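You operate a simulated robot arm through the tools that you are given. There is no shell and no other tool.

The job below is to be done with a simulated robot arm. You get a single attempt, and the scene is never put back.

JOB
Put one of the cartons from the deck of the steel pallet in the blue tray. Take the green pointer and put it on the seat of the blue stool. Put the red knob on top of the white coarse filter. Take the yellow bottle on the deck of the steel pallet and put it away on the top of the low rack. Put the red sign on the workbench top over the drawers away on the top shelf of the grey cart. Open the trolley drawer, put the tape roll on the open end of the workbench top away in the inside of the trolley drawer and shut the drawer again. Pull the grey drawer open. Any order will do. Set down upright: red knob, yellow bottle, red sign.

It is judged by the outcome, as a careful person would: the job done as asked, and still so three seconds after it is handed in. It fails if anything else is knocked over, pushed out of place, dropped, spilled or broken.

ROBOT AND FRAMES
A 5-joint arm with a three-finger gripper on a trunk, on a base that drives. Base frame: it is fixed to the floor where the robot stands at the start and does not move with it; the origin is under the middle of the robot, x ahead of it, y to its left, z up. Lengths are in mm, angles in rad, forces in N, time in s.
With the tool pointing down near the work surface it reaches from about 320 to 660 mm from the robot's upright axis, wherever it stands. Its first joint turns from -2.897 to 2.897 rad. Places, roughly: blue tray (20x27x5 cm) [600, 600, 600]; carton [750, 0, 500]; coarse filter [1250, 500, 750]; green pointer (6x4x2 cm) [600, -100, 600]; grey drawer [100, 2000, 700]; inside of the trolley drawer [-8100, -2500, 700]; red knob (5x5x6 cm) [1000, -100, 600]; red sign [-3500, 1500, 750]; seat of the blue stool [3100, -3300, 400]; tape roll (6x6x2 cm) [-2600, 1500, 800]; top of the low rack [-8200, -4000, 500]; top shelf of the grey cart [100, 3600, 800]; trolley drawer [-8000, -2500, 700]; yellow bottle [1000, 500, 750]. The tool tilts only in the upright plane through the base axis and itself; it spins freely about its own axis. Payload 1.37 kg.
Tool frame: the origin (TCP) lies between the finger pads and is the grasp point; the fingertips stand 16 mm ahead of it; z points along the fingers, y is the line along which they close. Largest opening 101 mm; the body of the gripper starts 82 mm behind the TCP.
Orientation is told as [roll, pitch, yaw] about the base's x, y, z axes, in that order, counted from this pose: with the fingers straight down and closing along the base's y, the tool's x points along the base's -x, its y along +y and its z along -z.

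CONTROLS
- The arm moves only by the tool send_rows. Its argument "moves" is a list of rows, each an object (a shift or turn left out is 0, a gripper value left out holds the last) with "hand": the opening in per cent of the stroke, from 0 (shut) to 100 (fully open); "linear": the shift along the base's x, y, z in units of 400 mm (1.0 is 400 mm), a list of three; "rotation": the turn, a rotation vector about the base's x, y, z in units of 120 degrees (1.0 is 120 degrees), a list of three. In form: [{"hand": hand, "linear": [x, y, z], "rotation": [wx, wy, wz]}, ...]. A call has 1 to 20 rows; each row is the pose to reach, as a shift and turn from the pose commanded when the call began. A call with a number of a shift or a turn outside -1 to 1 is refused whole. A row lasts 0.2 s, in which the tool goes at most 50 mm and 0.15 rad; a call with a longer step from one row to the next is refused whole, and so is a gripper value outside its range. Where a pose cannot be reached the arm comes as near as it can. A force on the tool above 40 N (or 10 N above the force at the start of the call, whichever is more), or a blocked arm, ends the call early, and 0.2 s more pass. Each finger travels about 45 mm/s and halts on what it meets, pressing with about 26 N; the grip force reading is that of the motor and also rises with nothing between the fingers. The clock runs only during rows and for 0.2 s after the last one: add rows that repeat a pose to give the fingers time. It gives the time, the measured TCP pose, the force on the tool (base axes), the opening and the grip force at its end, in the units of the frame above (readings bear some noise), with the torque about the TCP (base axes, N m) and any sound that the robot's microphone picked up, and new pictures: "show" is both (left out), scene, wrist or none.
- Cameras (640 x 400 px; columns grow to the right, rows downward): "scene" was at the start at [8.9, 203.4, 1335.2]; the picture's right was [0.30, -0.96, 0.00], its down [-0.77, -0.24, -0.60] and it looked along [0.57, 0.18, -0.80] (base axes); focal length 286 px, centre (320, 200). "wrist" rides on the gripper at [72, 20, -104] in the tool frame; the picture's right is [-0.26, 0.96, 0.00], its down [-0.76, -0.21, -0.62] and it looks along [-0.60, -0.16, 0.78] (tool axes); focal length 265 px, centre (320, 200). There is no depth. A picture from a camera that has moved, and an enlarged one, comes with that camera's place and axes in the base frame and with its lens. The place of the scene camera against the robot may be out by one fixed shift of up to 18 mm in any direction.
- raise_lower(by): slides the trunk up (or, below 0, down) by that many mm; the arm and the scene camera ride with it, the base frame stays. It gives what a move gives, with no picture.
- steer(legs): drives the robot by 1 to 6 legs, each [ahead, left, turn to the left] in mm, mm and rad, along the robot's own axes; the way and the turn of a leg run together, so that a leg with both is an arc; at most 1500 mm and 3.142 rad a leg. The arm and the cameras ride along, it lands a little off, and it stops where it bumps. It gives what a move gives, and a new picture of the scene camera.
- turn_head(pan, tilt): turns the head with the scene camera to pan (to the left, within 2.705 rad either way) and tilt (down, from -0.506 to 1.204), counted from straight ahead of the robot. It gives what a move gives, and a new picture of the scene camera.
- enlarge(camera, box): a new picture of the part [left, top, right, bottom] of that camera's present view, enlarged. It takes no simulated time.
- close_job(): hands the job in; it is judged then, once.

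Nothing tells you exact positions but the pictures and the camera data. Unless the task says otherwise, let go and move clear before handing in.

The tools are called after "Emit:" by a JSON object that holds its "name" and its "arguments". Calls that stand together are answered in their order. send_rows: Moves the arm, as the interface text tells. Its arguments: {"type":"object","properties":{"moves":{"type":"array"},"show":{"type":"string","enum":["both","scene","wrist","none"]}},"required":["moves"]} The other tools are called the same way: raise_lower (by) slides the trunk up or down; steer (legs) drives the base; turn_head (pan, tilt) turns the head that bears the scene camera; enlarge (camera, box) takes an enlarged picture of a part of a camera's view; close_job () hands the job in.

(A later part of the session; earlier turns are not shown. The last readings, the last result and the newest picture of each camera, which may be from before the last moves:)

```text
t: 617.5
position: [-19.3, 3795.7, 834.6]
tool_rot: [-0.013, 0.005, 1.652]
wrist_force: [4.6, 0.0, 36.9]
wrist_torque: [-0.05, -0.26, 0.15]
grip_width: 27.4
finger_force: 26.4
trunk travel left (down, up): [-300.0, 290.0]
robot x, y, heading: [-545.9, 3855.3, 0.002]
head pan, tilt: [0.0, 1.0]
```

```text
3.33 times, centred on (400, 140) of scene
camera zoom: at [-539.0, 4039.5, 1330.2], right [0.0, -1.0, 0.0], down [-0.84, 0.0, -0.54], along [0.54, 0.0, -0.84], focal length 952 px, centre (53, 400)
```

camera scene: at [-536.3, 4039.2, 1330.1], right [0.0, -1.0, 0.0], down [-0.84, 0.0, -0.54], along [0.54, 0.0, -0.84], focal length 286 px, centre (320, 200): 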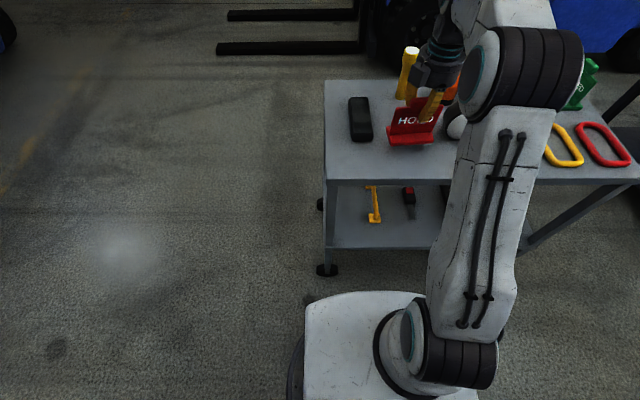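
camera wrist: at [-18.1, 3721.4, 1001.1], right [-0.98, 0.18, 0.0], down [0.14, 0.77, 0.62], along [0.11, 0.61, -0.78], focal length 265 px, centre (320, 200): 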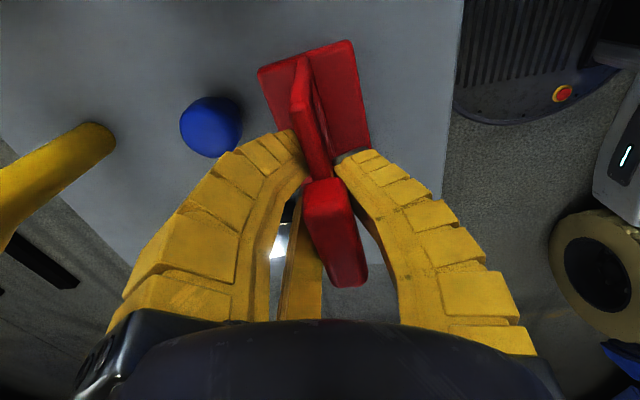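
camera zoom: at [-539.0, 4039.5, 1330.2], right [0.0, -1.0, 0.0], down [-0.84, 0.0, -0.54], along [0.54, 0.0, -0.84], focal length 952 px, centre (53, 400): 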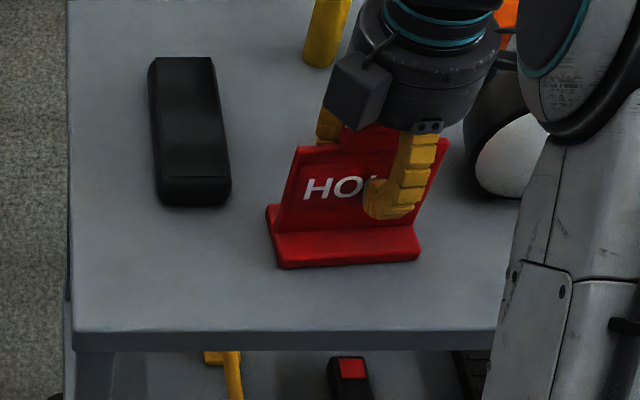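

Contact (37 N). Easing up slightly before opening.

Emit:
{"name": "send_rows", "arguments": {"moves": [{"hand": 10, "linear": [0, 0, 0.008]}, {"hand": 25, "linear": [0, 0, 0.01]}, {"hand": 35, "linear": [0, 0, 0.01]}, {"hand": 45, "linear": [0, 0, 0.01]}, {"hand": 55, "linear": [0, 0, 0.01]}, {"hand": 55, "linear": [0, 0, 0.01]}], "show": "wrist"}}

Emit:
{"name": "enlarge", "arguments": {"camera": "scene", "box": [320, 80, 480, 200]}}

```text
t: 618.9
position: [-20.3, 3796.6, 833.0]
tool_rot: [-0.001, 0.0, 1.653]
wrist_force: [0.2, -0.7, 0.2]
wrist_torque: [-0.04, -0.01, 0.01]
grip_width: 58.9
finger_force: 2.6
trunk travel left (down, up): [-300.0, 290.0]
robot x, y, heading: [-544.9, 3860.5, -0.008]
head pan, tilt: [0.0, 1.0]
camera wrist: at [-33.9, 3721.9, 937.1], right [-0.98, 0.18, 0.0], down [0.14, 0.77, 0.62], along [0.11, 0.61, -0.78], focal length 265 px, centre (320, 200)
```

wrist: 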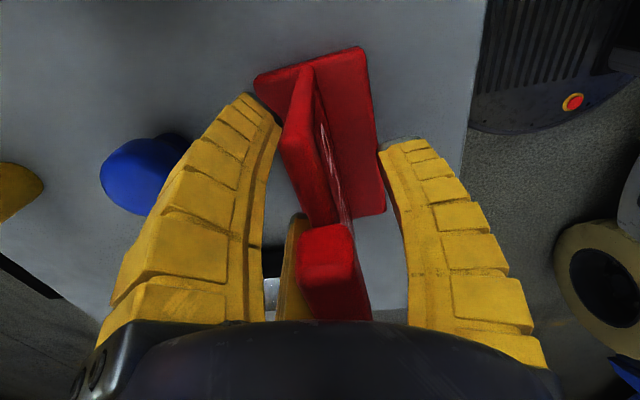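

```text
3.33 times, centred on (400, 140) of scene
camera zoom: at [-536.5, 4039.2, 1330.1], right [0.0, -1.0, 0.0], down [-0.84, 0.0, -0.54], along [0.54, 0.0, -0.84], focal length 952 px, centre (53, 400)
```

zoom: 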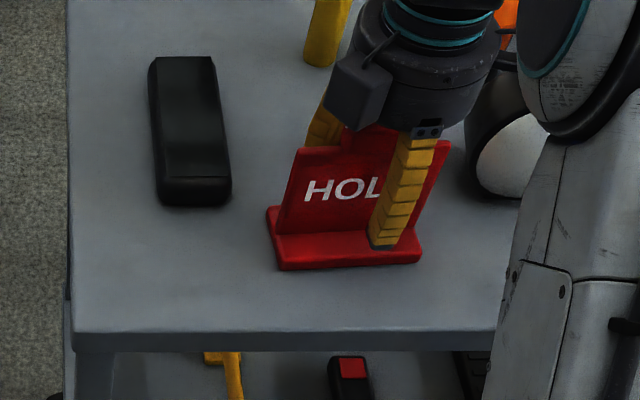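

The sign is standing on the cart. Lifting straight up.

Emit:
{"name": "send_rows", "arguments": {"moves": [{"hand": 55, "linear": [0, 0, 0.03]}, {"linear": [0, 0, 0.09]}, {"linear": [0, 0, 0.17]}, {"linear": [0, 0, 0.27]}, {"linear": [0, 0, 0.38]}, {"linear": [0, 0, 0.45]}, {"linear": [-0.1, 0.03, 0.47]}, {"linear": [-0.2, 0.08, 0.47]}, {"linear": [-0.3, 0.12, 0.47]}, {"linear": [-0.34, 0.15, 0.47]}], "show": "both"}}

Emit:
{"name": "enlarge", "arguments": {"camera": "scene", "box": [320, 60, 520, 200]}}

```text
t: 621.1
position: [-158.0, 3856.0, 1021.8]
tool_rot: [0.0, 0.001, 1.653]
wrist_force: [0.7, -0.2, 0.0]
wrist_torque: [0.01, -0.03, 0.05]
grip_width: 59.4
finger_force: 2.6
trunk travel left (down, up): [-300.0, 290.0]
robot x, y, heading: [-547.5, 3855.3, -0.0]
head pan, tilt: [0.0, 1.0]
camera scene: at [-536.7, 4039.3, 1330.1], right [0.0, -1.0, 0.0], down [-0.84, 0.0, -0.54], along [0.54, 0.0, -0.84], focal length 286 px, centre (320, 200)
camera wrist: at [-170.2, 3781.7, 1124.8], right [-0.98, 0.18, 0.0], down [0.14, 0.77, 0.62], along [0.11, 0.61, -0.78], focal length 265 px, centre (320, 200)
```

scene: 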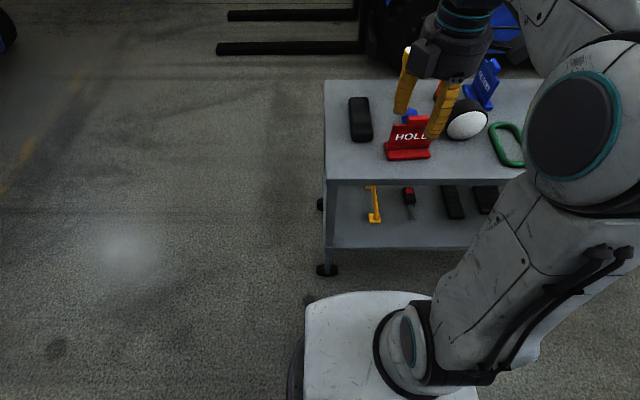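
wrist: 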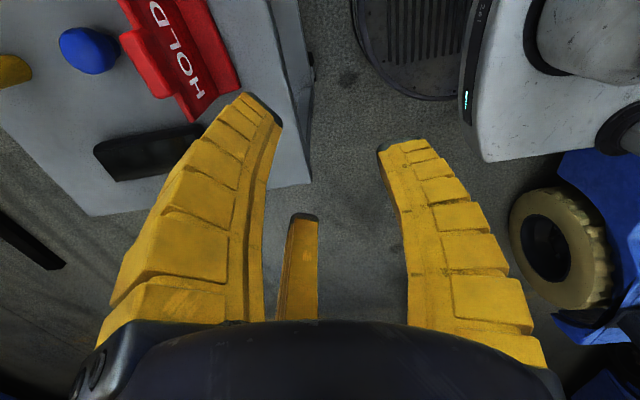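

```text
2.86 times, centred on (420, 130) of scene
camera zoom: at [-536.7, 4039.3, 1330.1], right [0.0, -1.0, 0.0], down [-0.84, 0.0, -0.54], along [0.54, 0.0, -0.84], focal length 816 px, centre (34, 400)
```

zoom: 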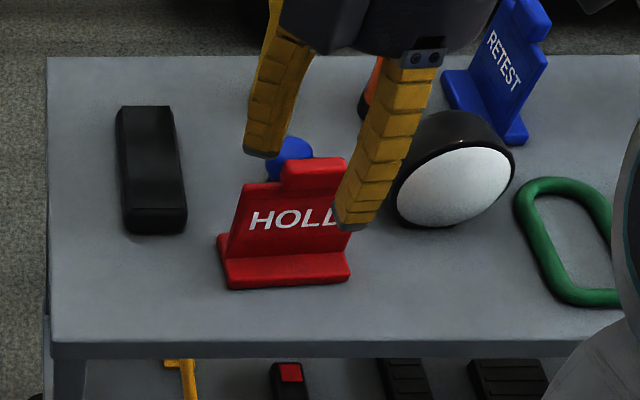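

The red sign stands on the cart's top shelf. Now heading back out through the same gap to the dark rack's south face for the grey drawer.

Emit:
{"name": "steer", "arguments": {"legs": [[-10, -1000, 0], [-50, -175, 0], [-430, -15, 0], [-165, -210, 0], [-10, -950, 0]]}}

```text
t: 635.8
position: [-807.3, 1488.8, 1022.1]
tool_rot: [0.0, -0.002, 1.671]
wrist_force: [0.1, 0.1, 0.9]
wrist_torque: [-0.01, 0.02, 0.03]
grip_width: 59.2
finger_force: 2.9
trunk travel left (down, up): [-300.0, 290.0]
robot x, y, heading: [-1198.4, 1484.0, 0.011]
head pan, tilt: [0.0, 1.0]
camera scene: at [-1190.8, 1664.8, 1330.1], right [0.01, -1.0, 0.0], down [-0.84, -0.01, -0.54], along [0.54, 0.01, -0.84], focal length 286 px, centre (320, 200)
```

scene: 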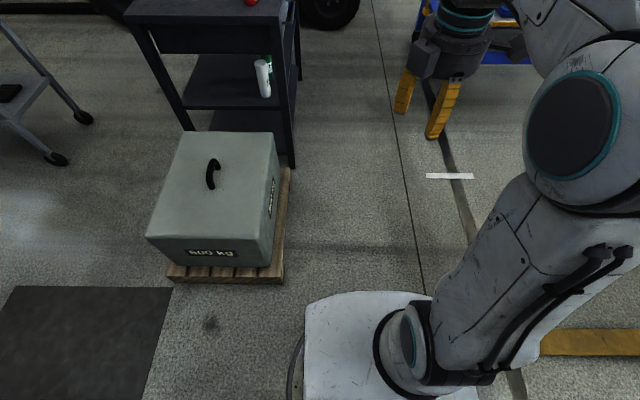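

Emit:
{"name": "steer", "arguments": {"legs": [[0, -230, -0.01], [1150, 0, 0], [0, 0, 1.57]]}}

Emit:
{"name": "turn_head", "arguments": {"pan": 0.0, "tilt": 0.6}}

Emit:
{"name": "enlarge", "arguments": {"camera": "scene", "box": [180, 80, 500, 280]}}

```text
t: 646.8
position: [-42.2, 1642.3, 1021.4]
tool_rot: [0.001, 0.001, -3.06]
wrist_force: [-0.6, 0.0, -0.6]
wrist_torque: [0.04, -0.01, 0.01]
grip_width: 59.4
finger_force: 2.8
trunk travel left (down, up): [-300.0, 290.0]
robot x, y, heading: [-44.4, 1254.3, 1.559]
head pan, tilt: [0.0, 1.0]
camera scene: at [-220.6, 1269.0, 1330.1], right [1.0, -0.01, 0.0], down [-0.01, -0.84, -0.54], along [0.0, 0.54, -0.84], focal length 286 px, centre (320, 200)
```

scene: 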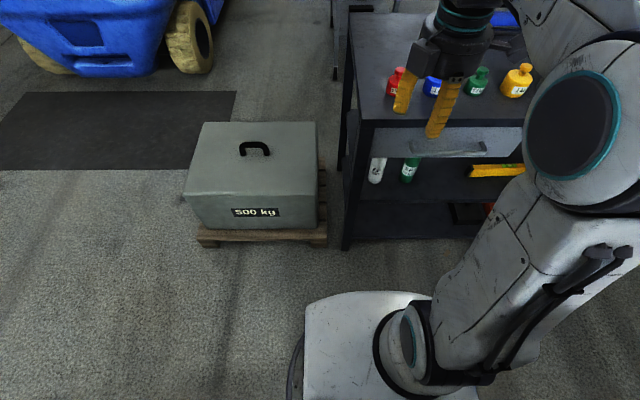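

```text
t: 647.6
position: [-42.4, 1641.8, 1022.5]
tool_rot: [0.001, 0.0, -3.064]
wrist_force: [-0.3, -0.8, -0.2]
wrist_torque: [0.0, -0.01, 0.01]
grip_width: 59.2
finger_force: 2.5
trunk travel left (down, up): [-300.0, 290.0]
robot x, y, heading: [-48.5, 1249.8, 1.563]
head pan, tilt: [0.0, 0.6]
camera scene: at [-220.5, 1287.7, 1362.1], right [1.0, -0.01, 0.0], down [0.0, -0.57, -0.82], along [0.01, 0.82, -0.57], focal length 286 px, centre (320, 200)
```

scene: 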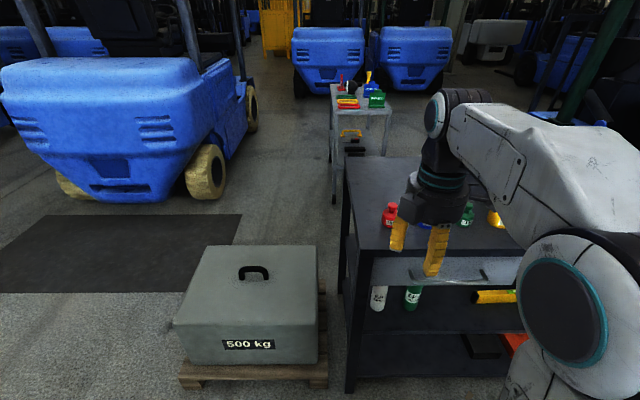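

```text
2.00 times, centred on (340, 180) of scene
camera zoom: at [-220.5, 1287.7, 1362.1], right [1.0, -0.01, 0.0], down [0.0, -0.57, -0.82], along [0.01, 0.82, -0.57], focal length 571 px, centre (280, 240)
```

zoom: 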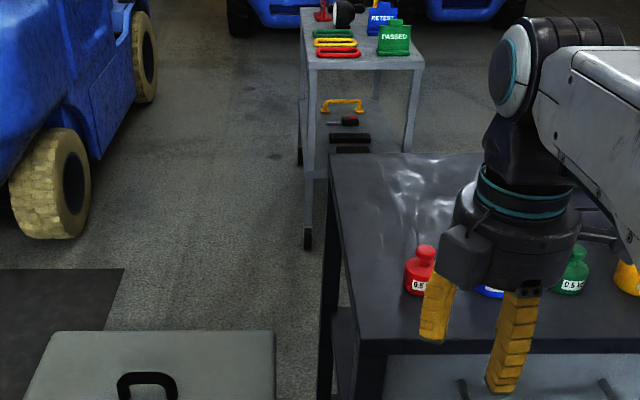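

The grey drawer's handle bar is on the south face, about x 0–215, z≈775, y≈1775. To leave room for pulling back past the pallet corner I'll stand at x≈25 and use the bar's left part. First re-orient the tool.

Emit:
{"name": "steer", "arguments": {"legs": [[-60, -75, 0.008]]}}

Emit:
{"name": "send_rows", "arguments": {"moves": [{"hand": 60, "rotation": [0, 0, 0.07]}, {"rotation": [0, 0, 0.14]}, {"rotation": [0, 0, 0.21]}, {"rotation": [0, 0, 0.28]}, {"rotation": [0, 0, 0.35]}, {"rotation": [0, 0, 0.42]}, {"rotation": [0, 0, 0.49]}, {"rotation": [0, 0, 0.56]}, {"rotation": [0, 0, 0.63]}, {"rotation": [0, 0, 0.7]}, {"rotation": [0, 0, 0.77]}, {"rotation": [0, 0, 0.84]}, {"rotation": [0, 0, 0.91]}, {"rotation": [0, 0, 0.98]}], "show": "none"}}

Emit:
{"name": "send_rows", "arguments": {"moves": [{"rotation": [0, 0, 0.07]}, {"rotation": [0, 0, 0.14]}, {"rotation": [0, 0, 0.21]}, {"rotation": [0, 0, 0.28]}, {"rotation": [0, 0, 0.35]}, {"rotation": [0, 0, 0.42]}, {"rotation": [0, 0, 0.48]}, {"rotation": [0, 0, 0.48]}], "show": "both"}}

```text
t: 648.8
position: [31.5, 1582.6, 1021.1]
tool_rot: [0.0, 0.001, -3.054]
wrist_force: [0.1, -0.7, -0.1]
wrist_torque: [0.02, 0.0, 0.01]
grip_width: 59.2
finger_force: 2.7
trunk travel left (down, up): [-300.0, 290.0]
robot x, y, heading: [30.3, 1196.6, 1.574]
head pan, tilt: [0.0, 0.6]
camera scene: at [-146.0, 1226.1, 1362.2], right [1.0, 0.0, 0.0], down [0.0, -0.56, -0.83], along [0.0, 0.83, -0.56], focal length 286 px, centre (320, 200)
```

scene: 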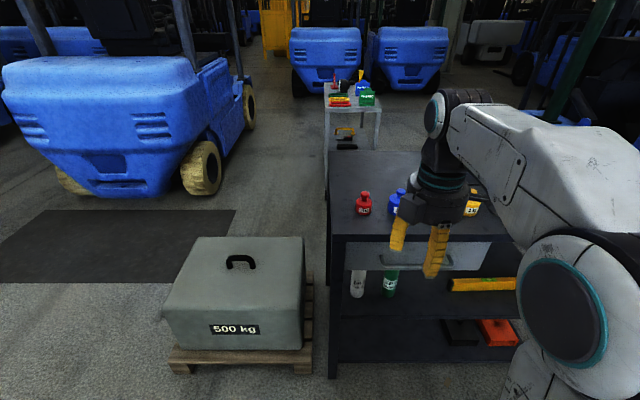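

```text
t: 651.8
position: [-159.8, 1488.6, 1019.0]
tool_rot: [0.0, 0.001, -1.024]
wrist_force: [0.5, 1.0, 0.3]
wrist_torque: [-0.03, -0.04, 0.01]
grip_width: 64.1
finger_force: 2.2
out of reach, approached as far as the arm can: row 10, 11, 12, 13, 14
trunk travel left (down, up): [-300.0, 290.0]
robot x, y, heading: [30.6, 1191.3, 1.572]
head pan, tilt: [0.0, 0.6]
```

```text
t: 653.6
position: [-185.7, 1222.5, 1024.0]
tool_rot: [0.0, -0.002, 0.003]
wrist_force: [-0.5, -0.4, -0.2]
wrist_torque: [0.03, -0.02, 0.01]
grip_width: 64.2
finger_force: 3.1
out of reach, approached as far as the arm can: row 1, 2, 3, 4, 5, 6, 7, 8
trunk travel left (down, up): [-300.0, 290.0]
robot x, y, heading: [33.8, 1189.4, 1.571]
head pan, tilt: [0.0, 0.6]
camera scene: at [-147.2, 1226.0, 1362.0], right [1.0, 0.0, 0.0], down [0.0, -0.56, -0.83], along [0.0, 0.83, -0.56], focal length 286 px, centre (320, 200)
camera wrist: at [-258.2, 1241.0, 1127.0], right [0.26, 0.97, 0.0], down [0.76, -0.21, 0.62], along [0.6, -0.16, -0.78], focal length 265 px, centre (320, 200)
```

scene: 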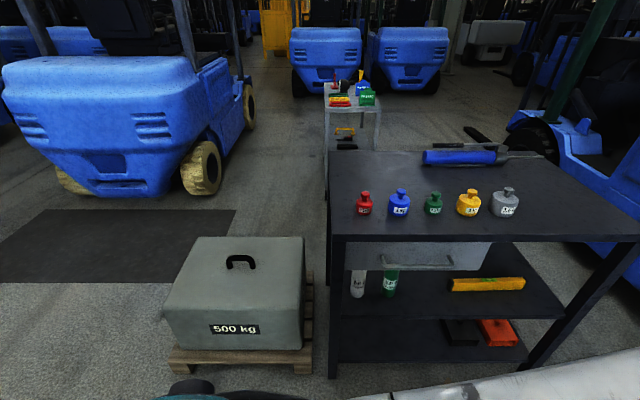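
wrist: 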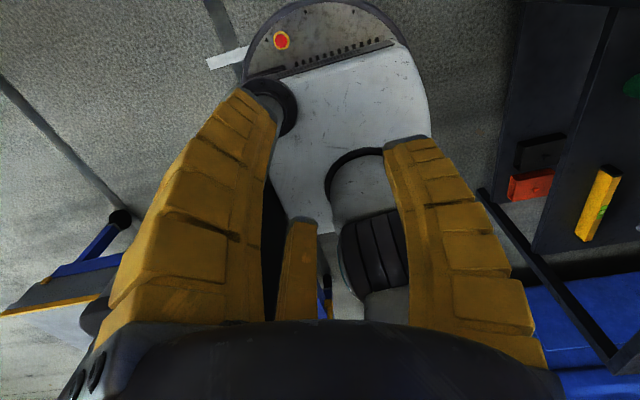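

The wrist's spin has a limit, so the arm swung round instead. I'll unwind the other way, bringing the hand back to the front of the robot.

Emit:
{"name": "send_rows", "arguments": {"moves": [{"hand": 60, "linear": [-0.05, 0.1, 0], "rotation": [0, 0, -0.07]}, {"linear": [-0.1, 0.2, 0], "rotation": [0, 0, -0.14]}, {"linear": [-0.12, 0.31, 0], "rotation": [0, 0, -0.21]}, {"linear": [-0.1, 0.42, 0], "rotation": [0, 0, -0.28]}, {"linear": [-0.05, 0.53, 0], "rotation": [0, 0, -0.35]}, {"linear": [0.02, 0.63, 0], "rotation": [0, 0, -0.42]}, {"linear": [0.1, 0.72, 0], "rotation": [0, 0, -0.49]}, {"linear": [0.2, 0.79, 0], "rotation": [0, 0, -0.56]}, {"linear": [0.3, 0.85, 0], "rotation": [0, 0, -0.63]}, {"linear": [0.4, 0.88, 0], "rotation": [0, 0, -0.7]}, {"linear": [0.5, 0.9, 0], "rotation": [0, 0, -0.77]}, {"linear": [0.54, 0.9, 0], "rotation": [0, 0, -0.84]}, {"linear": [0.54, 0.9, 0], "rotation": [0, 0, -0.91]}, {"linear": [0.54, 0.9, 0], "rotation": [0, 0, -0.98]}, {"linear": [0.54, 0.9, 0], "rotation": [0, 0, -0.98]}], "show": "scene"}}

```text
t: 656.8
position: [26.5, 1585.8, 1020.1]
tool_rot: [0.001, -0.002, -2.053]
wrist_force: [0.0, 0.2, 0.3]
wrist_torque: [-0.01, 0.01, 0.02]
grip_width: 63.8
finger_force: 2.5
out of reach, approached as far as the arm can: row 1, 2, 3, 4, 5, 6, 7, 8, 9, 10, 11
trunk travel left (down, up): [-300.0, 290.0]
robot x, y, heading: [30.5, 1192.2, 1.575]
head pan, tilt: [0.0, 0.6]
camera scene: at [-146.2, 1226.3, 1362.1], right [1.0, 0.0, 0.0], down [0.0, -0.56, -0.83], along [0.0, 0.83, -0.56], focal length 286 px, centre (320, 200)
```

scene: 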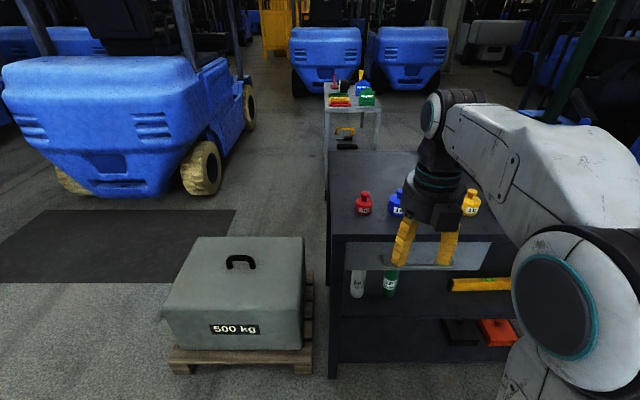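

Emit:
{"name": "send_rows", "arguments": {"moves": [{"rotation": [0, 0, -0.07]}, {"rotation": [0, 0, -0.14]}, {"rotation": [0, 0, -0.21]}, {"rotation": [0, 0, -0.28]}, {"rotation": [0, 0, -0.35]}, {"rotation": [0, 0, -0.42]}, {"rotation": [0, 0, -0.49]}, {"rotation": [0, 0, -0.56]}, {"rotation": [0, 0, -0.63]}, {"rotation": [0, 0, -0.7]}, {"rotation": [0, 0, -0.77]}, {"rotation": [0, 0, -0.84]}, {"rotation": [0, 0, -0.91]}, {"rotation": [0, 0, -0.98]}], "show": "none"}}

Emit:
{"name": "send_rows", "arguments": {"moves": [{"rotation": [0, 0, -0.07]}, {"rotation": [0, 0, -0.14]}, {"rotation": [0, 0, -0.21]}, {"rotation": [0, 0, -0.28]}, {"rotation": [0, 0, -0.35]}, {"rotation": [0, 0, -0.42]}, {"rotation": [0, 0, -0.49]}, {"rotation": [0, 0, -0.56]}, {"rotation": [0, 0, -0.63]}, {"rotation": [0, 0, -0.7]}, {"rotation": [0, 0, -0.77]}, {"rotation": [0, 0, -0.84]}, {"rotation": [0, 0, -0.91]}, {"rotation": [0, 0, -0.98]}], "show": "none"}}

```text
t: 659.8
position: [25.7, 1586.6, 1019.9]
tool_rot: [0.0, 0.0, 2.179]
wrist_force: [-0.4, 0.8, 0.0]
wrist_torque: [0.04, 0.03, 0.0]
grip_width: 63.9
finger_force: 2.3
trunk travel left (down, up): [-300.0, 290.0]
robot x, y, heading: [27.4, 1191.3, 1.574]
head pan, tilt: [0.0, 0.6]
```

```text
t: 662.8
position: [27.2, 1585.5, 1021.7]
tool_rot: [-0.001, 0.0, 0.127]
wrist_force: [-0.3, -1.0, -0.3]
wrist_torque: [0.01, 0.02, 0.0]
grip_width: 64.2
finger_force: 2.9
trunk travel left (down, up): [-300.0, 290.0]
robot x, y, heading: [29.7, 1189.4, 1.576]
head pan, tilt: [0.0, 0.6]
```

Emit:
{"name": "send_rows", "arguments": {"moves": [{"hand": 60, "linear": [0, 0.1, 0], "rotation": [0, 0, -0.06]}, {"linear": [0, 0.2, 0], "rotation": [0, 0, -0.06]}, {"linear": [0, 0.3, 0], "rotation": [0, 0, -0.06]}, {"linear": [0, 0.33, 0], "rotation": [0, 0, -0.06]}], "show": "none"}}

Emit:
{"name": "send_rows", "arguments": {"moves": [{"rotation": [0.07, 0, 0]}, {"rotation": [0.14, 0, 0]}, {"rotation": [0.21, 0, 0]}, {"rotation": [0.28, 0, 0]}, {"rotation": [0.35, 0, 0]}, {"rotation": [0.42, 0, 0]}, {"rotation": [0.49, 0, 0]}, {"rotation": [0.56, 0, 0]}, {"rotation": [0.63, 0, 0]}, {"rotation": [0.7, 0, 0]}, {"rotation": [0.75, 0, 0]}, {"rotation": [0.75, 0, 0]}], "show": "both"}}

```text
t: 663.8
position: [27.7, 1718.7, 1020.5]
tool_rot: [0.0, 0.002, 0.004]
wrist_force: [-0.3, 0.4, -0.5]
wrist_torque: [0.0, 0.0, 0.04]
grip_width: 64.0
finger_force: 2.1
trunk travel left (down, up): [-300.0, 290.0]
robot x, y, heading: [28.1, 1193.7, 1.572]
head pan, tilt: [0.0, 0.6]
```

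```text
t: 666.4
position: [27.0, 1717.6, 1020.1]
tool_rot: [1.57, -0.003, 0.008]
wrist_force: [0.3, 0.8, 0.7]
wrist_torque: [0.01, 0.02, -0.02]
grip_width: 63.9
finger_force: 2.6
trunk travel left (down, up): [-300.0, 290.0]
robot x, y, heading: [31.2, 1193.8, 1.569]
head pan, tilt: [0.0, 0.6]
camera scene: at [-146.2, 1226.4, 1362.1], right [1.0, 0.0, 0.0], down [0.0, -0.56, -0.83], along [0.0, 0.83, -0.56], focal length 286 px, centre (320, 200)
camera wrist: at [-44.1, 1612.0, 1038.3], right [0.26, 0.0, 0.97], down [0.76, -0.62, -0.2], along [0.59, 0.79, -0.16], focal length 265 px, centre (320, 200)
```

scene: 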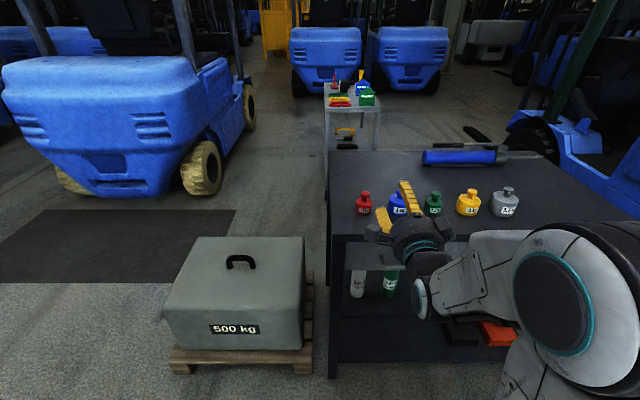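
wrist: 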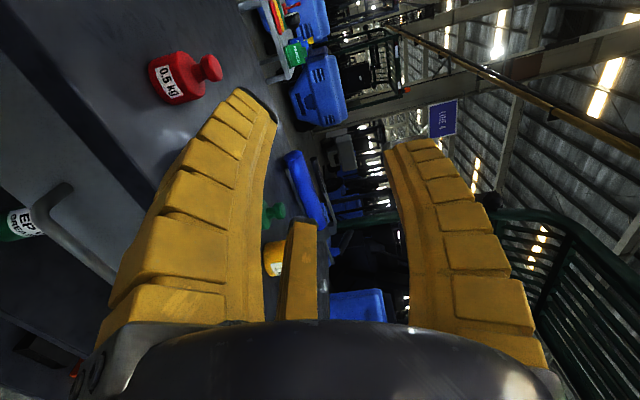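

Tool horizontal. Lowering the trunk toward handle height.

Emit:
{"name": "raise_lower", "arguments": {"by": -200}}

Emit:
{"name": "send_rows", "arguments": {"moves": [{"hand": 60}], "show": "both"}}

Emit:
{"name": "enlarge", "arguments": {"camera": "scene", "box": [320, 120, 520, 280]}}

```text
t: 668.5
position: [28.2, 1718.7, 820.3]
tool_rot: [1.572, -0.004, 0.007]
wrist_force: [-0.2, -0.2, -0.7]
wrist_torque: [0.05, -0.02, -0.05]
grip_width: 63.8
finger_force: 2.9
trunk travel left (down, up): [-100.0, 490.0]
robot x, y, heading: [28.1, 1190.0, 1.571]
head pan, tilt: [0.0, 0.6]
```

```text
t: 668.9
position: [27.5, 1718.4, 821.1]
tool_rot: [1.569, -0.004, 0.006]
wrist_force: [-0.3, 0.0, 0.8]
wrist_torque: [-0.03, -0.04, 0.05]
grip_width: 64.0
finger_force: 2.7
trunk travel left (down, up): [-100.0, 490.0]
robot x, y, heading: [25.2, 1194.4, 1.569]
head pan, tilt: [0.0, 0.6]
camera scene: at [-146.2, 1226.3, 1162.2], right [1.0, 0.0, 0.0], down [0.0, -0.56, -0.83], along [0.0, 0.83, -0.56], focal length 286 px, centre (320, 200)
camera wrist: at [-44.1, 1612.0, 838.5], right [0.26, 0.0, 0.97], down [0.76, -0.62, -0.2], along [0.59, 0.79, -0.16], focal length 265 px, centre (320, 200)
```

scene: 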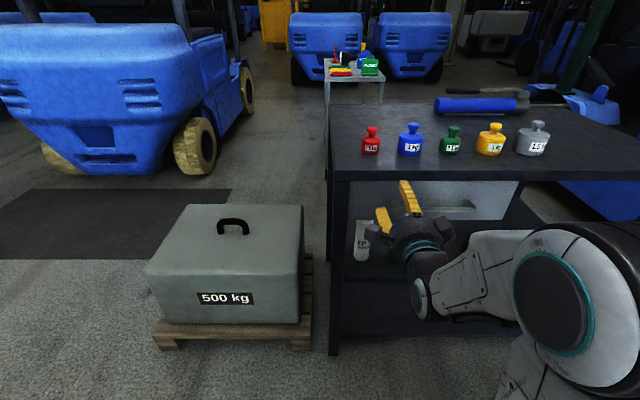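
wrist: 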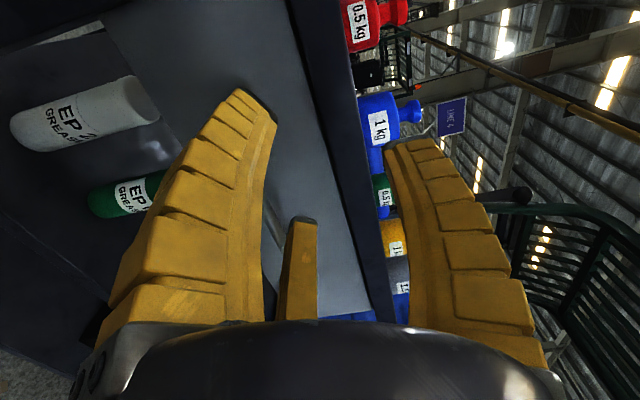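

```text
2.50 times, centred on (420, 200) of scene
camera zoom: at [-146.2, 1226.3, 1162.2], right [1.0, 0.0, 0.0], down [0.0, -0.56, -0.83], along [0.0, 0.83, -0.56], focal length 714 px, centre (70, 200)
```

zoom: 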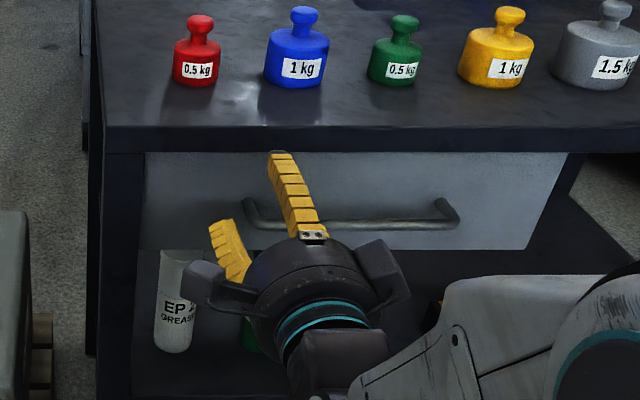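

The bar spans x≈30–230 at z≈750. I'll lower further and shift the grip to x≈85, on the bar.

Emit:
{"name": "raise_lower", "arguments": {"by": -65}}

Emit:
{"name": "send_rows", "arguments": {"moves": [{"hand": 45, "linear": [0.05, 0.0, 0], "rotation": [0, 0, -0.018]}, {"hand": 45, "linear": [0.1, 0.0, 0], "rotation": [0, 0, -0.034]}, {"hand": 45, "linear": [0.145, 0.0, 0], "rotation": [0, 0, -0.05]}, {"hand": 45, "linear": [0.145, 0.0, 0], "rotation": [0, 0, -0.05]}, {"hand": 45, "linear": [0.145, 0.0, 0], "rotation": [0, 0, -0.05]}], "show": "both"}}

Emit:
{"name": "enlarge", "arguments": {"camera": "scene", "box": [320, 120, 520, 280]}}

```text
t: 670.0
position: [26.6, 1717.4, 755.8]
tool_rot: [1.57, -0.004, 0.007]
wrist_force: [0.3, -0.1, 0.0]
wrist_torque: [0.0, 0.02, 0.0]
grip_width: 64.0
finger_force: 2.5
trunk travel left (down, up): [-35.0, 555.0]
robot x, y, heading: [32.0, 1193.0, 1.574]
head pan, tilt: [0.0, 0.6]
```

```text
t: 671.2
position: [79.5, 1719.4, 754.2]
tool_rot: [1.57, -0.004, -0.104]
wrist_force: [0.3, -0.8, -0.2]
wrist_torque: [-0.01, 0.03, -0.02]
grip_width: 49.4
finger_force: 2.9
out of reach, approached as far as the arm can: row 2, 3, 4, 5
trunk travel left (down, up): [-35.0, 555.0]
robot x, y, heading: [30.5, 1192.2, 1.577]
head pan, tilt: [0.0, 0.6]
camera scene: at [-146.2, 1226.3, 1097.1], right [1.0, 0.0, 0.0], down [0.0, -0.56, -0.83], along [0.0, 0.83, -0.56], focal length 286 px, centre (320, 200)
camera wrist: at [-2.8, 1621.5, 773.4], right [0.26, -0.03, 0.97], down [0.69, -0.7, -0.2], along [0.68, 0.72, -0.16], focal length 265 px, centre (320, 200)
```

scene: 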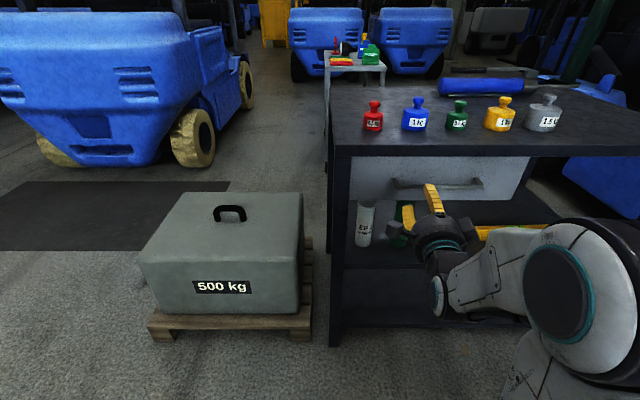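
wrist: 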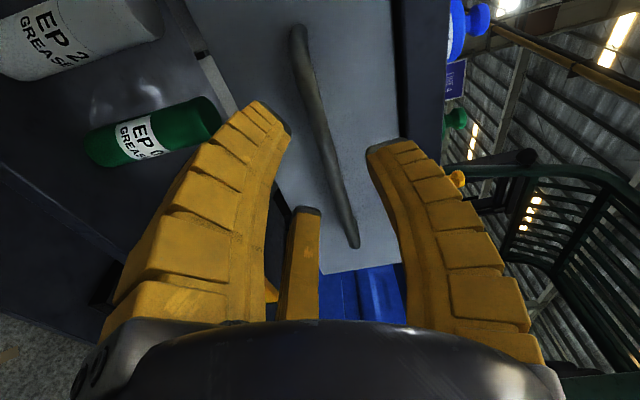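

```text
2.50 times, centred on (420, 200) of scene
camera zoom: at [-146.2, 1226.3, 1097.1], right [1.0, 0.0, 0.0], down [0.0, -0.56, -0.83], along [0.0, 0.83, -0.56], focal length 714 px, centre (70, 200)
```

zoom: 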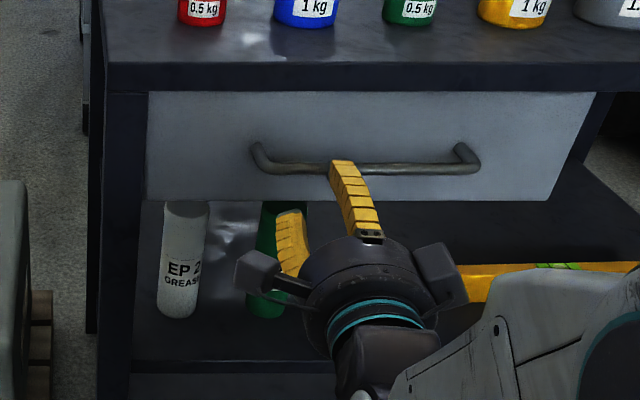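

The bar lies between the fingers (z≈757, y≈1790). Advancing along the tool axis.

Emit:
{"name": "send_rows", "arguments": {"moves": [{"hand": 45, "linear": [0.004, 0.03, 0.008], "rotation": [0, 0, 0.001]}, {"linear": [0.008, 0.07, 0.008], "rotation": [0, 0, 0.002]}, {"linear": [0.012, 0.11, 0.008], "rotation": [0, 0, 0.003]}, {"linear": [0.012, 0.11, 0.008], "rotation": [0, 0, 0.003]}], "show": "both"}}

Emit:
{"name": "enlarge", "arguments": {"camera": "scene", "box": [320, 120, 520, 280]}}

```text
t: 672.2
position: [81.9, 1763.7, 758.1]
tool_rot: [1.572, -0.003, -0.1]
wrist_force: [-0.1, 0.7, 0.7]
wrist_torque: [0.0, 0.03, -0.03]
grip_width: 49.5
finger_force: 2.5
out of reach, approached as far as the arm can: row 3, 4
trunk travel left (down, up): [-35.0, 555.0]
robot x, y, heading: [31.8, 1191.5, 1.574]
head pan, tilt: [0.0, 0.6]
camera scene: at [-146.2, 1226.3, 1097.1], right [1.0, 0.0, 0.0], down [0.0, -0.56, -0.83], along [0.0, 0.83, -0.56], focal length 286 px, centre (320, 200)
camera wrist: at [-0.9, 1665.1, 776.5], right [0.26, -0.03, 0.97], down [0.69, -0.69, -0.2], along [0.67, 0.72, -0.16], focal length 265 px, centre (320, 200)
```

scene: 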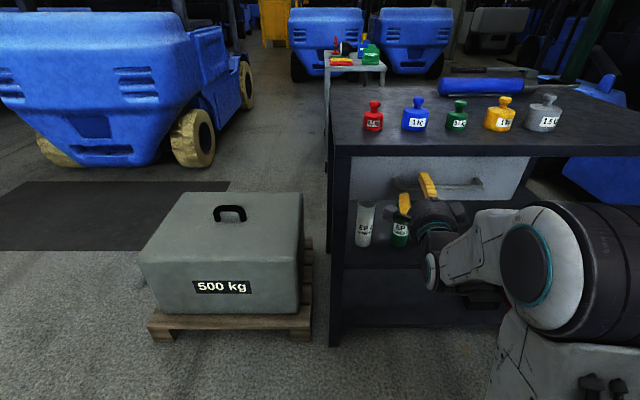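
wrist: 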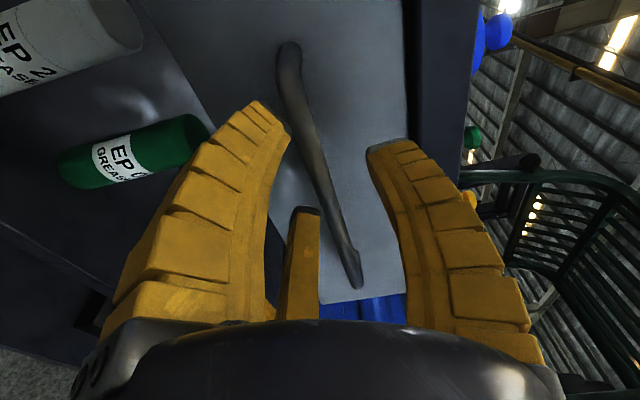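

```text
2.50 times, centred on (420, 200) of scene
camera zoom: at [-146.2, 1226.3, 1097.1], right [1.0, 0.0, 0.0], down [0.0, -0.56, -0.83], along [0.0, 0.83, -0.56], focal length 714 px, centre (70, 200)
```

zoom: 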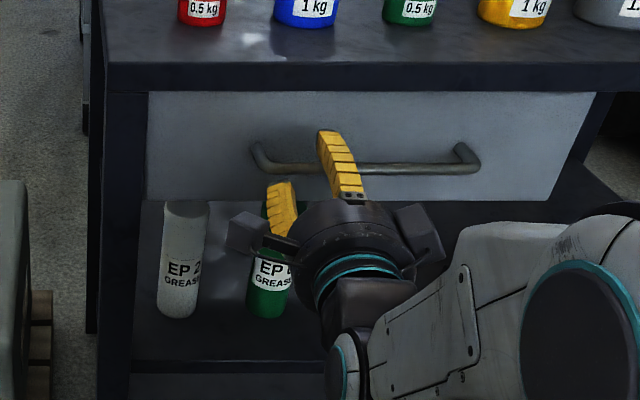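

Emit:
{"name": "send_rows", "arguments": {"moves": [{"hand": 45, "linear": [0.002, 0.03, 0], "rotation": [0, 0, 0.004]}, {"linear": [0.004, 0.055, 0], "rotation": [0, 0, 0.006]}, {"linear": [0.004, 0.055, 0], "rotation": [0, 0, 0.006]}], "show": "wrist"}}

```text
t: 673.0
position: [77.5, 1786.2, 757.2]
tool_rot: [1.568, -0.003, -0.088]
wrist_force: [-0.6, -0.4, -2.1]
wrist_torque: [-0.01, 0.06, 0.0]
grip_width: 50.2
finger_force: 2.9
out of reach, approached as far as the arm can: row 1, 2, 3
trunk travel left (down, up): [-35.0, 555.0]
robot x, y, heading: [31.4, 1193.5, 1.576]
head pan, tilt: [0.0, 0.6]
camera wrist: at [-3.7, 1687.0, 775.8], right [0.26, -0.02, 0.97], down [0.7, -0.68, -0.2], along [0.67, 0.73, -0.16], focal length 265 px, centre (320, 200)
```

wrist: 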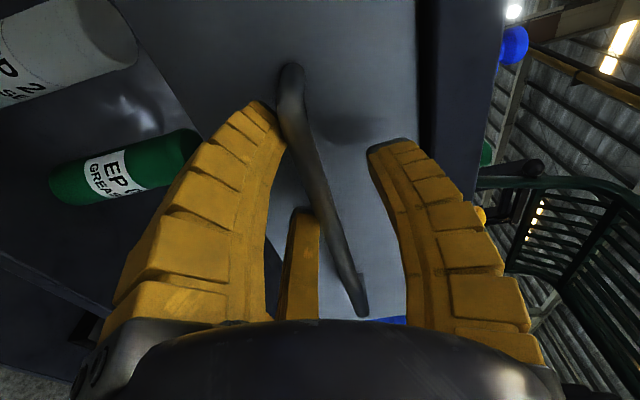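

The bar is inside the cage. Closing.

Emit:
{"name": "send_rows", "arguments": {"moves": [{"hand": 30}, {"hand": 15}, {"hand": 0}, {"hand": 0}, {"hand": 0}, {"hand": 0}, {"hand": 0}], "show": "wrist"}}

```text
t: 674.6
position: [78.9, 1785.5, 751.0]
tool_rot: [1.552, -0.003, -0.09]
wrist_force: [7.1, 0.8, -27.6]
wrist_torque: [-0.1, 0.05, -0.08]
grip_width: 16.5
finger_force: 28.0
trunk travel left (down, up): [-35.0, 555.0]
robot x, y, heading: [32.5, 1190.7, 1.57]
head pan, tilt: [0.0, 0.6]
camera wrist: at [-2.9, 1688.0, 771.1], right [0.26, 0.0, 0.97], down [0.7, -0.69, -0.19], along [0.67, 0.72, -0.18], focal length 265 px, centre (320, 200)
```

wrist: 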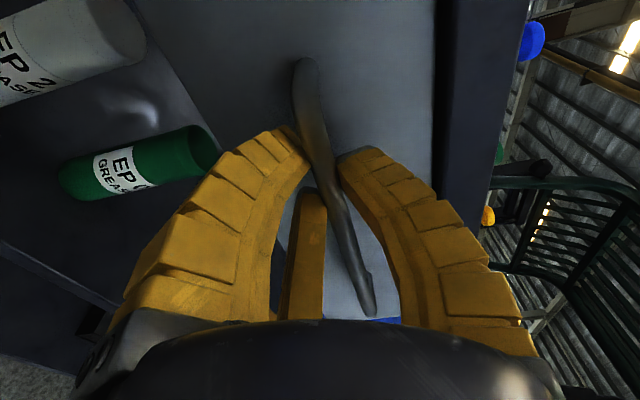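

Bar gripped but pulling the tool down; relaxing ~7 mm lower.

Emit:
{"name": "send_rows", "arguments": {"moves": [{"hand": 0, "linear": [0, 0, -0.01]}, {"hand": 0, "linear": [0, 0, -0.018]}, {"hand": 0, "linear": [0, 0, -0.018]}, {"hand": 0, "linear": [0, 0, -0.018]}], "show": "wrist"}}

```text
t: 675.6
position: [78.3, 1787.1, 750.7]
tool_rot: [1.572, -0.003, -0.088]
wrist_force: [14.2, 0.4, -10.7]
wrist_torque: [0.01, 0.05, -0.15]
grip_width: 15.4
finger_force: 28.1
trunk travel left (down, up): [-35.0, 555.0]
robot x, y, heading: [30.3, 1190.8, 1.572]
head pan, tilt: [0.0, 0.6]
camera wrist: at [-3.0, 1687.3, 769.0], right [0.26, -0.02, 0.97], down [0.7, -0.68, -0.21], along [0.66, 0.73, -0.16], focal length 265 px, centre (320, 200)
```

wrist: 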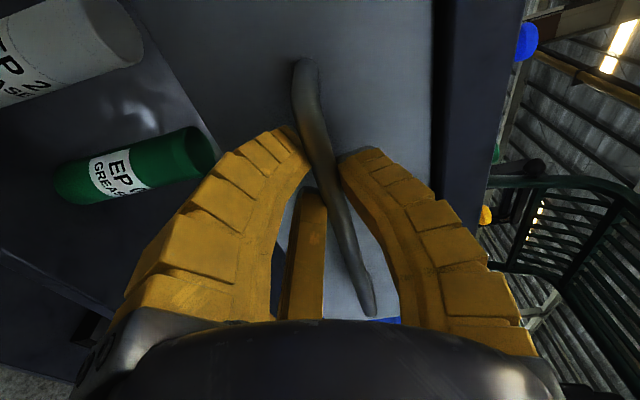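

Now pulling: drive back 100 mm first.

Emit:
{"name": "steer", "arguments": {"legs": [[-100, 0, 0]]}}

Emit:
{"name": "enlarge", "arguments": {"camera": "scene", "box": [300, 80, 580, 280]}}

```text
t: 676.7
position: [78.4, 1686.3, 750.9]
tool_rot: [1.571, -0.003, -0.088]
wrist_force: [14.0, 0.8, -6.8]
wrist_torque: [0.01, 0.1, -0.16]
grip_width: 14.5
finger_force: 28.4
trunk travel left (down, up): [-35.0, 555.0]
robot x, y, heading: [32.1, 1092.8, 1.573]
head pan, tilt: [0.0, 0.6]
camera scene: at [-144.9, 1127.0, 1097.4], right [1.0, 0.0, 0.0], down [0.0, -0.57, -0.82], along [0.0, 0.82, -0.57], focal length 286 px, centre (320, 200)
```

scene: 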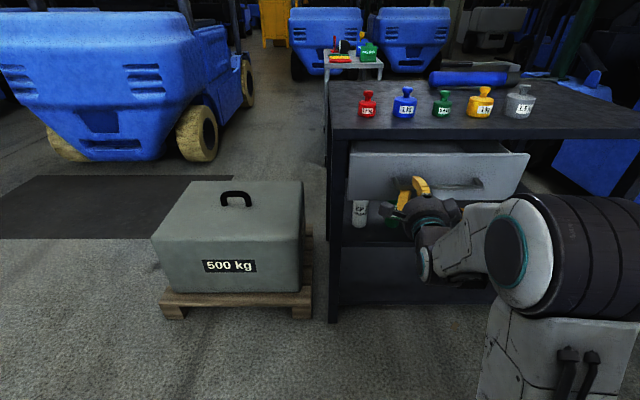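

```text
2.00 times, centred on (440, 180) of scene
camera zoom: at [-144.9, 1127.0, 1097.4], right [1.0, 0.0, 0.0], down [0.0, -0.57, -0.82], along [0.0, 0.82, -0.57], focal length 571 px, centre (80, 240)
```

zoom: 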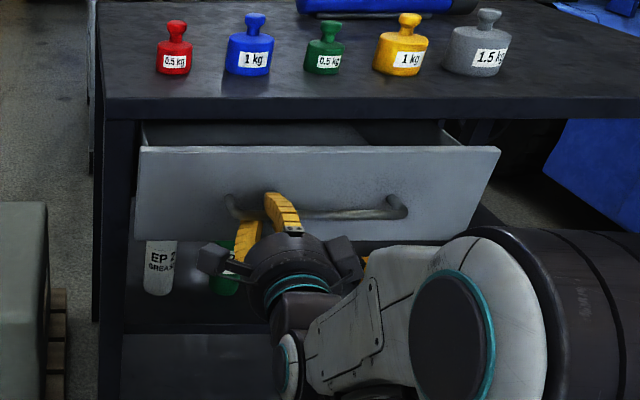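

The drawer is coming out with the rack and weights steady. Pulling another 110 mm.

Emit:
{"name": "steer", "arguments": {"legs": [[-105, 0, 0]]}}

Emit:
{"name": "enlarge", "arguments": {"camera": "scene", "box": [300, 80, 580, 280]}}

```text
t: 677.9
position: [78.4, 1581.4, 750.2]
tool_rot: [1.571, -0.004, -0.087]
wrist_force: [2.6, 0.4, -2.6]
wrist_torque: [0.05, 0.08, -0.08]
grip_width: 14.3
finger_force: 28.6
trunk travel left (down, up): [-35.0, 555.0]
robot x, y, heading: [28.1, 991.1, 1.569]
head pan, tilt: [0.0, 0.6]
camera scene: at [-145.8, 1022.4, 1097.2], right [1.0, 0.0, 0.0], down [0.0, -0.57, -0.82], along [0.0, 0.82, -0.57], focal length 286 px, centre (320, 200)
```

scene: 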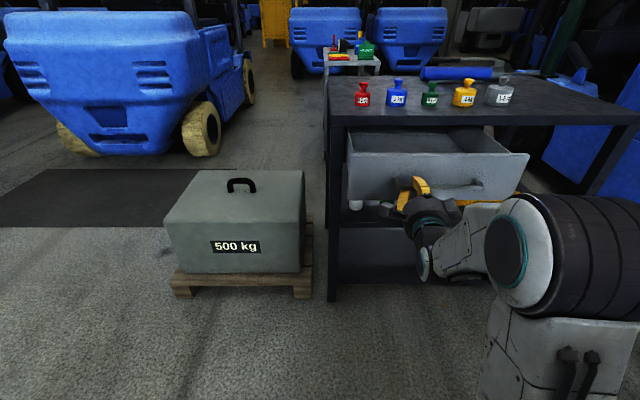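

```text
2.00 times, centred on (440, 180) of scene
camera zoom: at [-145.8, 1022.4, 1097.2], right [1.0, 0.0, 0.0], down [0.0, -0.57, -0.82], along [0.0, 0.82, -0.57], focal length 571 px, centre (80, 240)
```

zoom: 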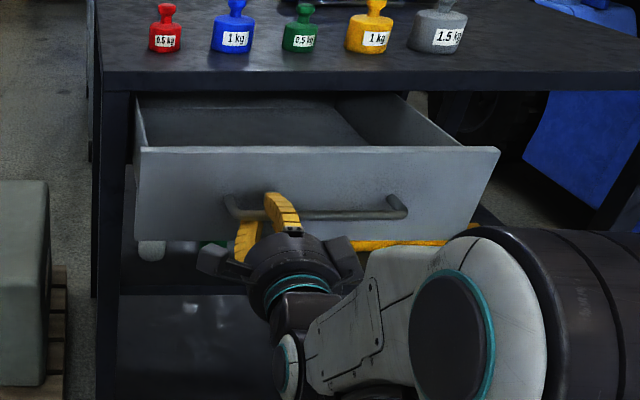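

Open ~205 mm. I'll draw it another 50 mm with the arm.

Emit:
{"name": "send_rows", "arguments": {"moves": [{"hand": 0, "linear": [-0.003, -0.03, 0]}, {"linear": [-0.006, -0.06, 0]}, {"linear": [-0.009, -0.09, 0]}, {"linear": [-0.012, -0.12, 0]}, {"linear": [-0.012, -0.12, 0]}], "show": "scene"}}

```text
t: 679.1
position: [76.0, 1532.1, 751.1]
tool_rot: [1.57, -0.002, -0.089]
wrist_force: [23.2, 0.2, 0.3]
wrist_torque: [0.03, 0.19, -0.18]
grip_width: 13.5
finger_force: 27.7
trunk travel left (down, up): [-35.0, 555.0]
robot x, y, heading: [30.5, 993.0, 1.571]
head pan, tilt: [0.0, 0.6]
camera scene: at [-143.9, 1022.3, 1097.5], right [1.0, 0.0, 0.0], down [0.0, -0.56, -0.83], along [0.0, 0.83, -0.56], focal length 286 px, centre (320, 200)
```

scene: 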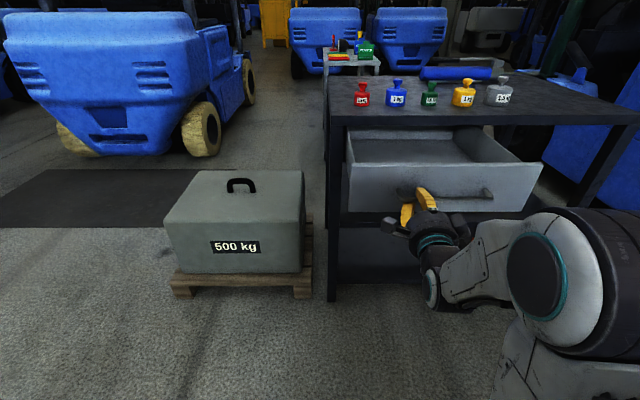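

The drawer is open about 255 mm. Opening the fingers and backing straight off the handle.

Emit:
{"name": "send_rows", "arguments": {"moves": [{"hand": 20}, {"hand": 45}, {"hand": 55}, {"hand": 55}, {"hand": 55}, {"hand": 55}], "show": "wrist"}}

```text
t: 680.5
position: [73.4, 1533.1, 750.4]
tool_rot: [1.57, -0.003, -0.087]
wrist_force: [0.2, 0.3, -1.0]
wrist_torque: [0.02, -0.04, 0.01]
grip_width: 59.3
finger_force: 2.9
trunk travel left (down, up): [-35.0, 555.0]
robot x, y, heading: [30.2, 987.3, 1.572]
head pan, tilt: [0.0, 0.6]
camera wrist: at [-8.1, 1433.6, 768.7], right [0.26, -0.02, 0.97], down [0.7, -0.68, -0.2], along [0.66, 0.73, -0.16], focal length 265 px, centre (320, 200)
```

wrist: 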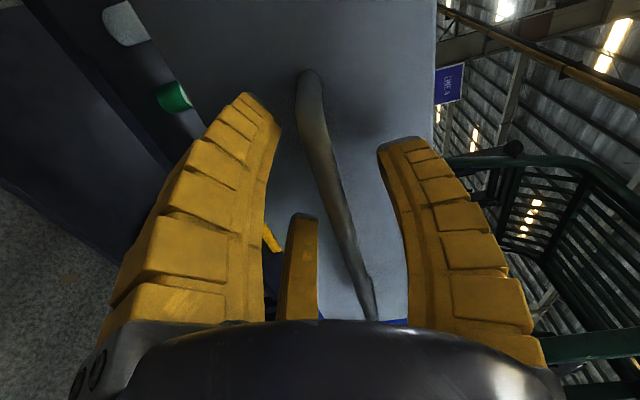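

Emit:
{"name": "steer", "arguments": {"legs": [[-42, 0, 0]]}}

Emit:
{"name": "send_rows", "arguments": {"moves": [{"hand": 55, "linear": [0, 0, 0]}], "show": "both"}}

```text
t: 681.4
position: [73.2, 1490.7, 749.5]
tool_rot: [1.571, -0.004, -0.088]
wrist_force: [-0.1, 0.0, 0.3]
wrist_torque: [0.0, -0.03, 0.04]
grip_width: 59.1
finger_force: 2.9
trunk travel left (down, up): [-35.0, 555.0]
robot x, y, heading: [31.4, 947.6, 1.567]
head pan, tilt: [0.0, 0.6]
camera scene: at [-146.2, 980.3, 1097.1], right [1.0, 0.0, 0.0], down [0.0, -0.56, -0.83], along [0.0, 0.83, -0.56], focal length 286 px, centre (320, 200)
```

scene: 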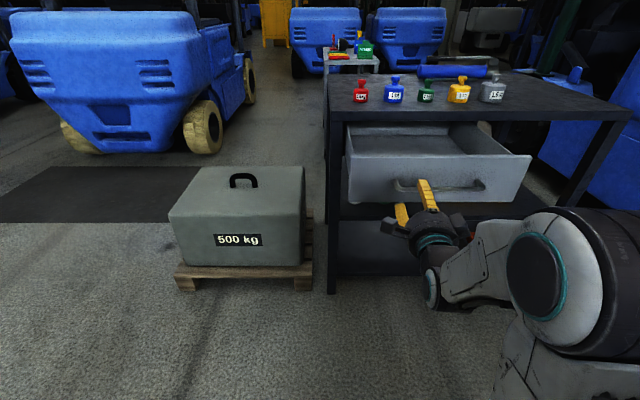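

```text
t: 681.8
position: [72.9, 1490.0, 750.4]
tool_rot: [1.57, -0.004, -0.088]
wrist_force: [1.0, 0.6, 0.3]
wrist_torque: [0.0, 0.03, -0.03]
grip_width: 59.5
finger_force: 2.8
trunk travel left (down, up): [-35.0, 555.0]
robot x, y, heading: [29.3, 943.2, 1.569]
head pan, tilt: [0.0, 0.6]
camera scene: at [-146.2, 980.3, 1097.1], right [1.0, 0.0, 0.0], down [0.0, -0.56, -0.83], along [0.0, 0.83, -0.56], focal length 286 px, centre (320, 200)
camera wrist: at [-8.2, 1391.7, 768.7], right [0.26, -0.02, 0.97], down [0.7, -0.68, -0.2], along [0.66, 0.73, -0.16], focal length 265 px, centre (320, 200)
```

scene: 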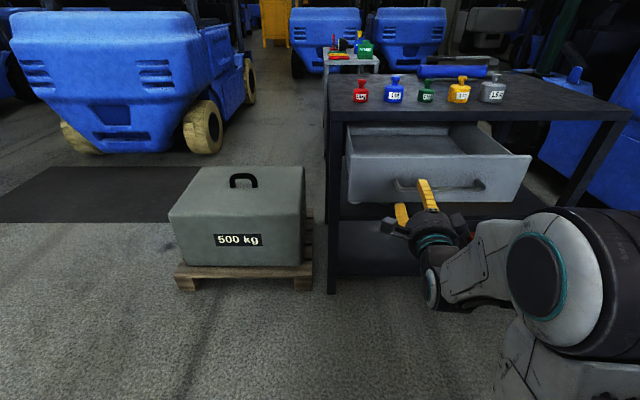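
wrist: 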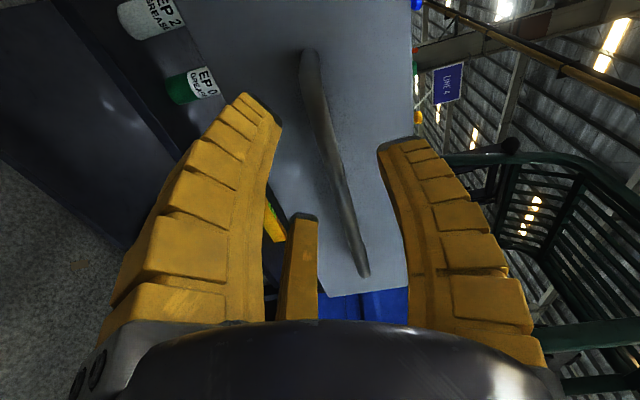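

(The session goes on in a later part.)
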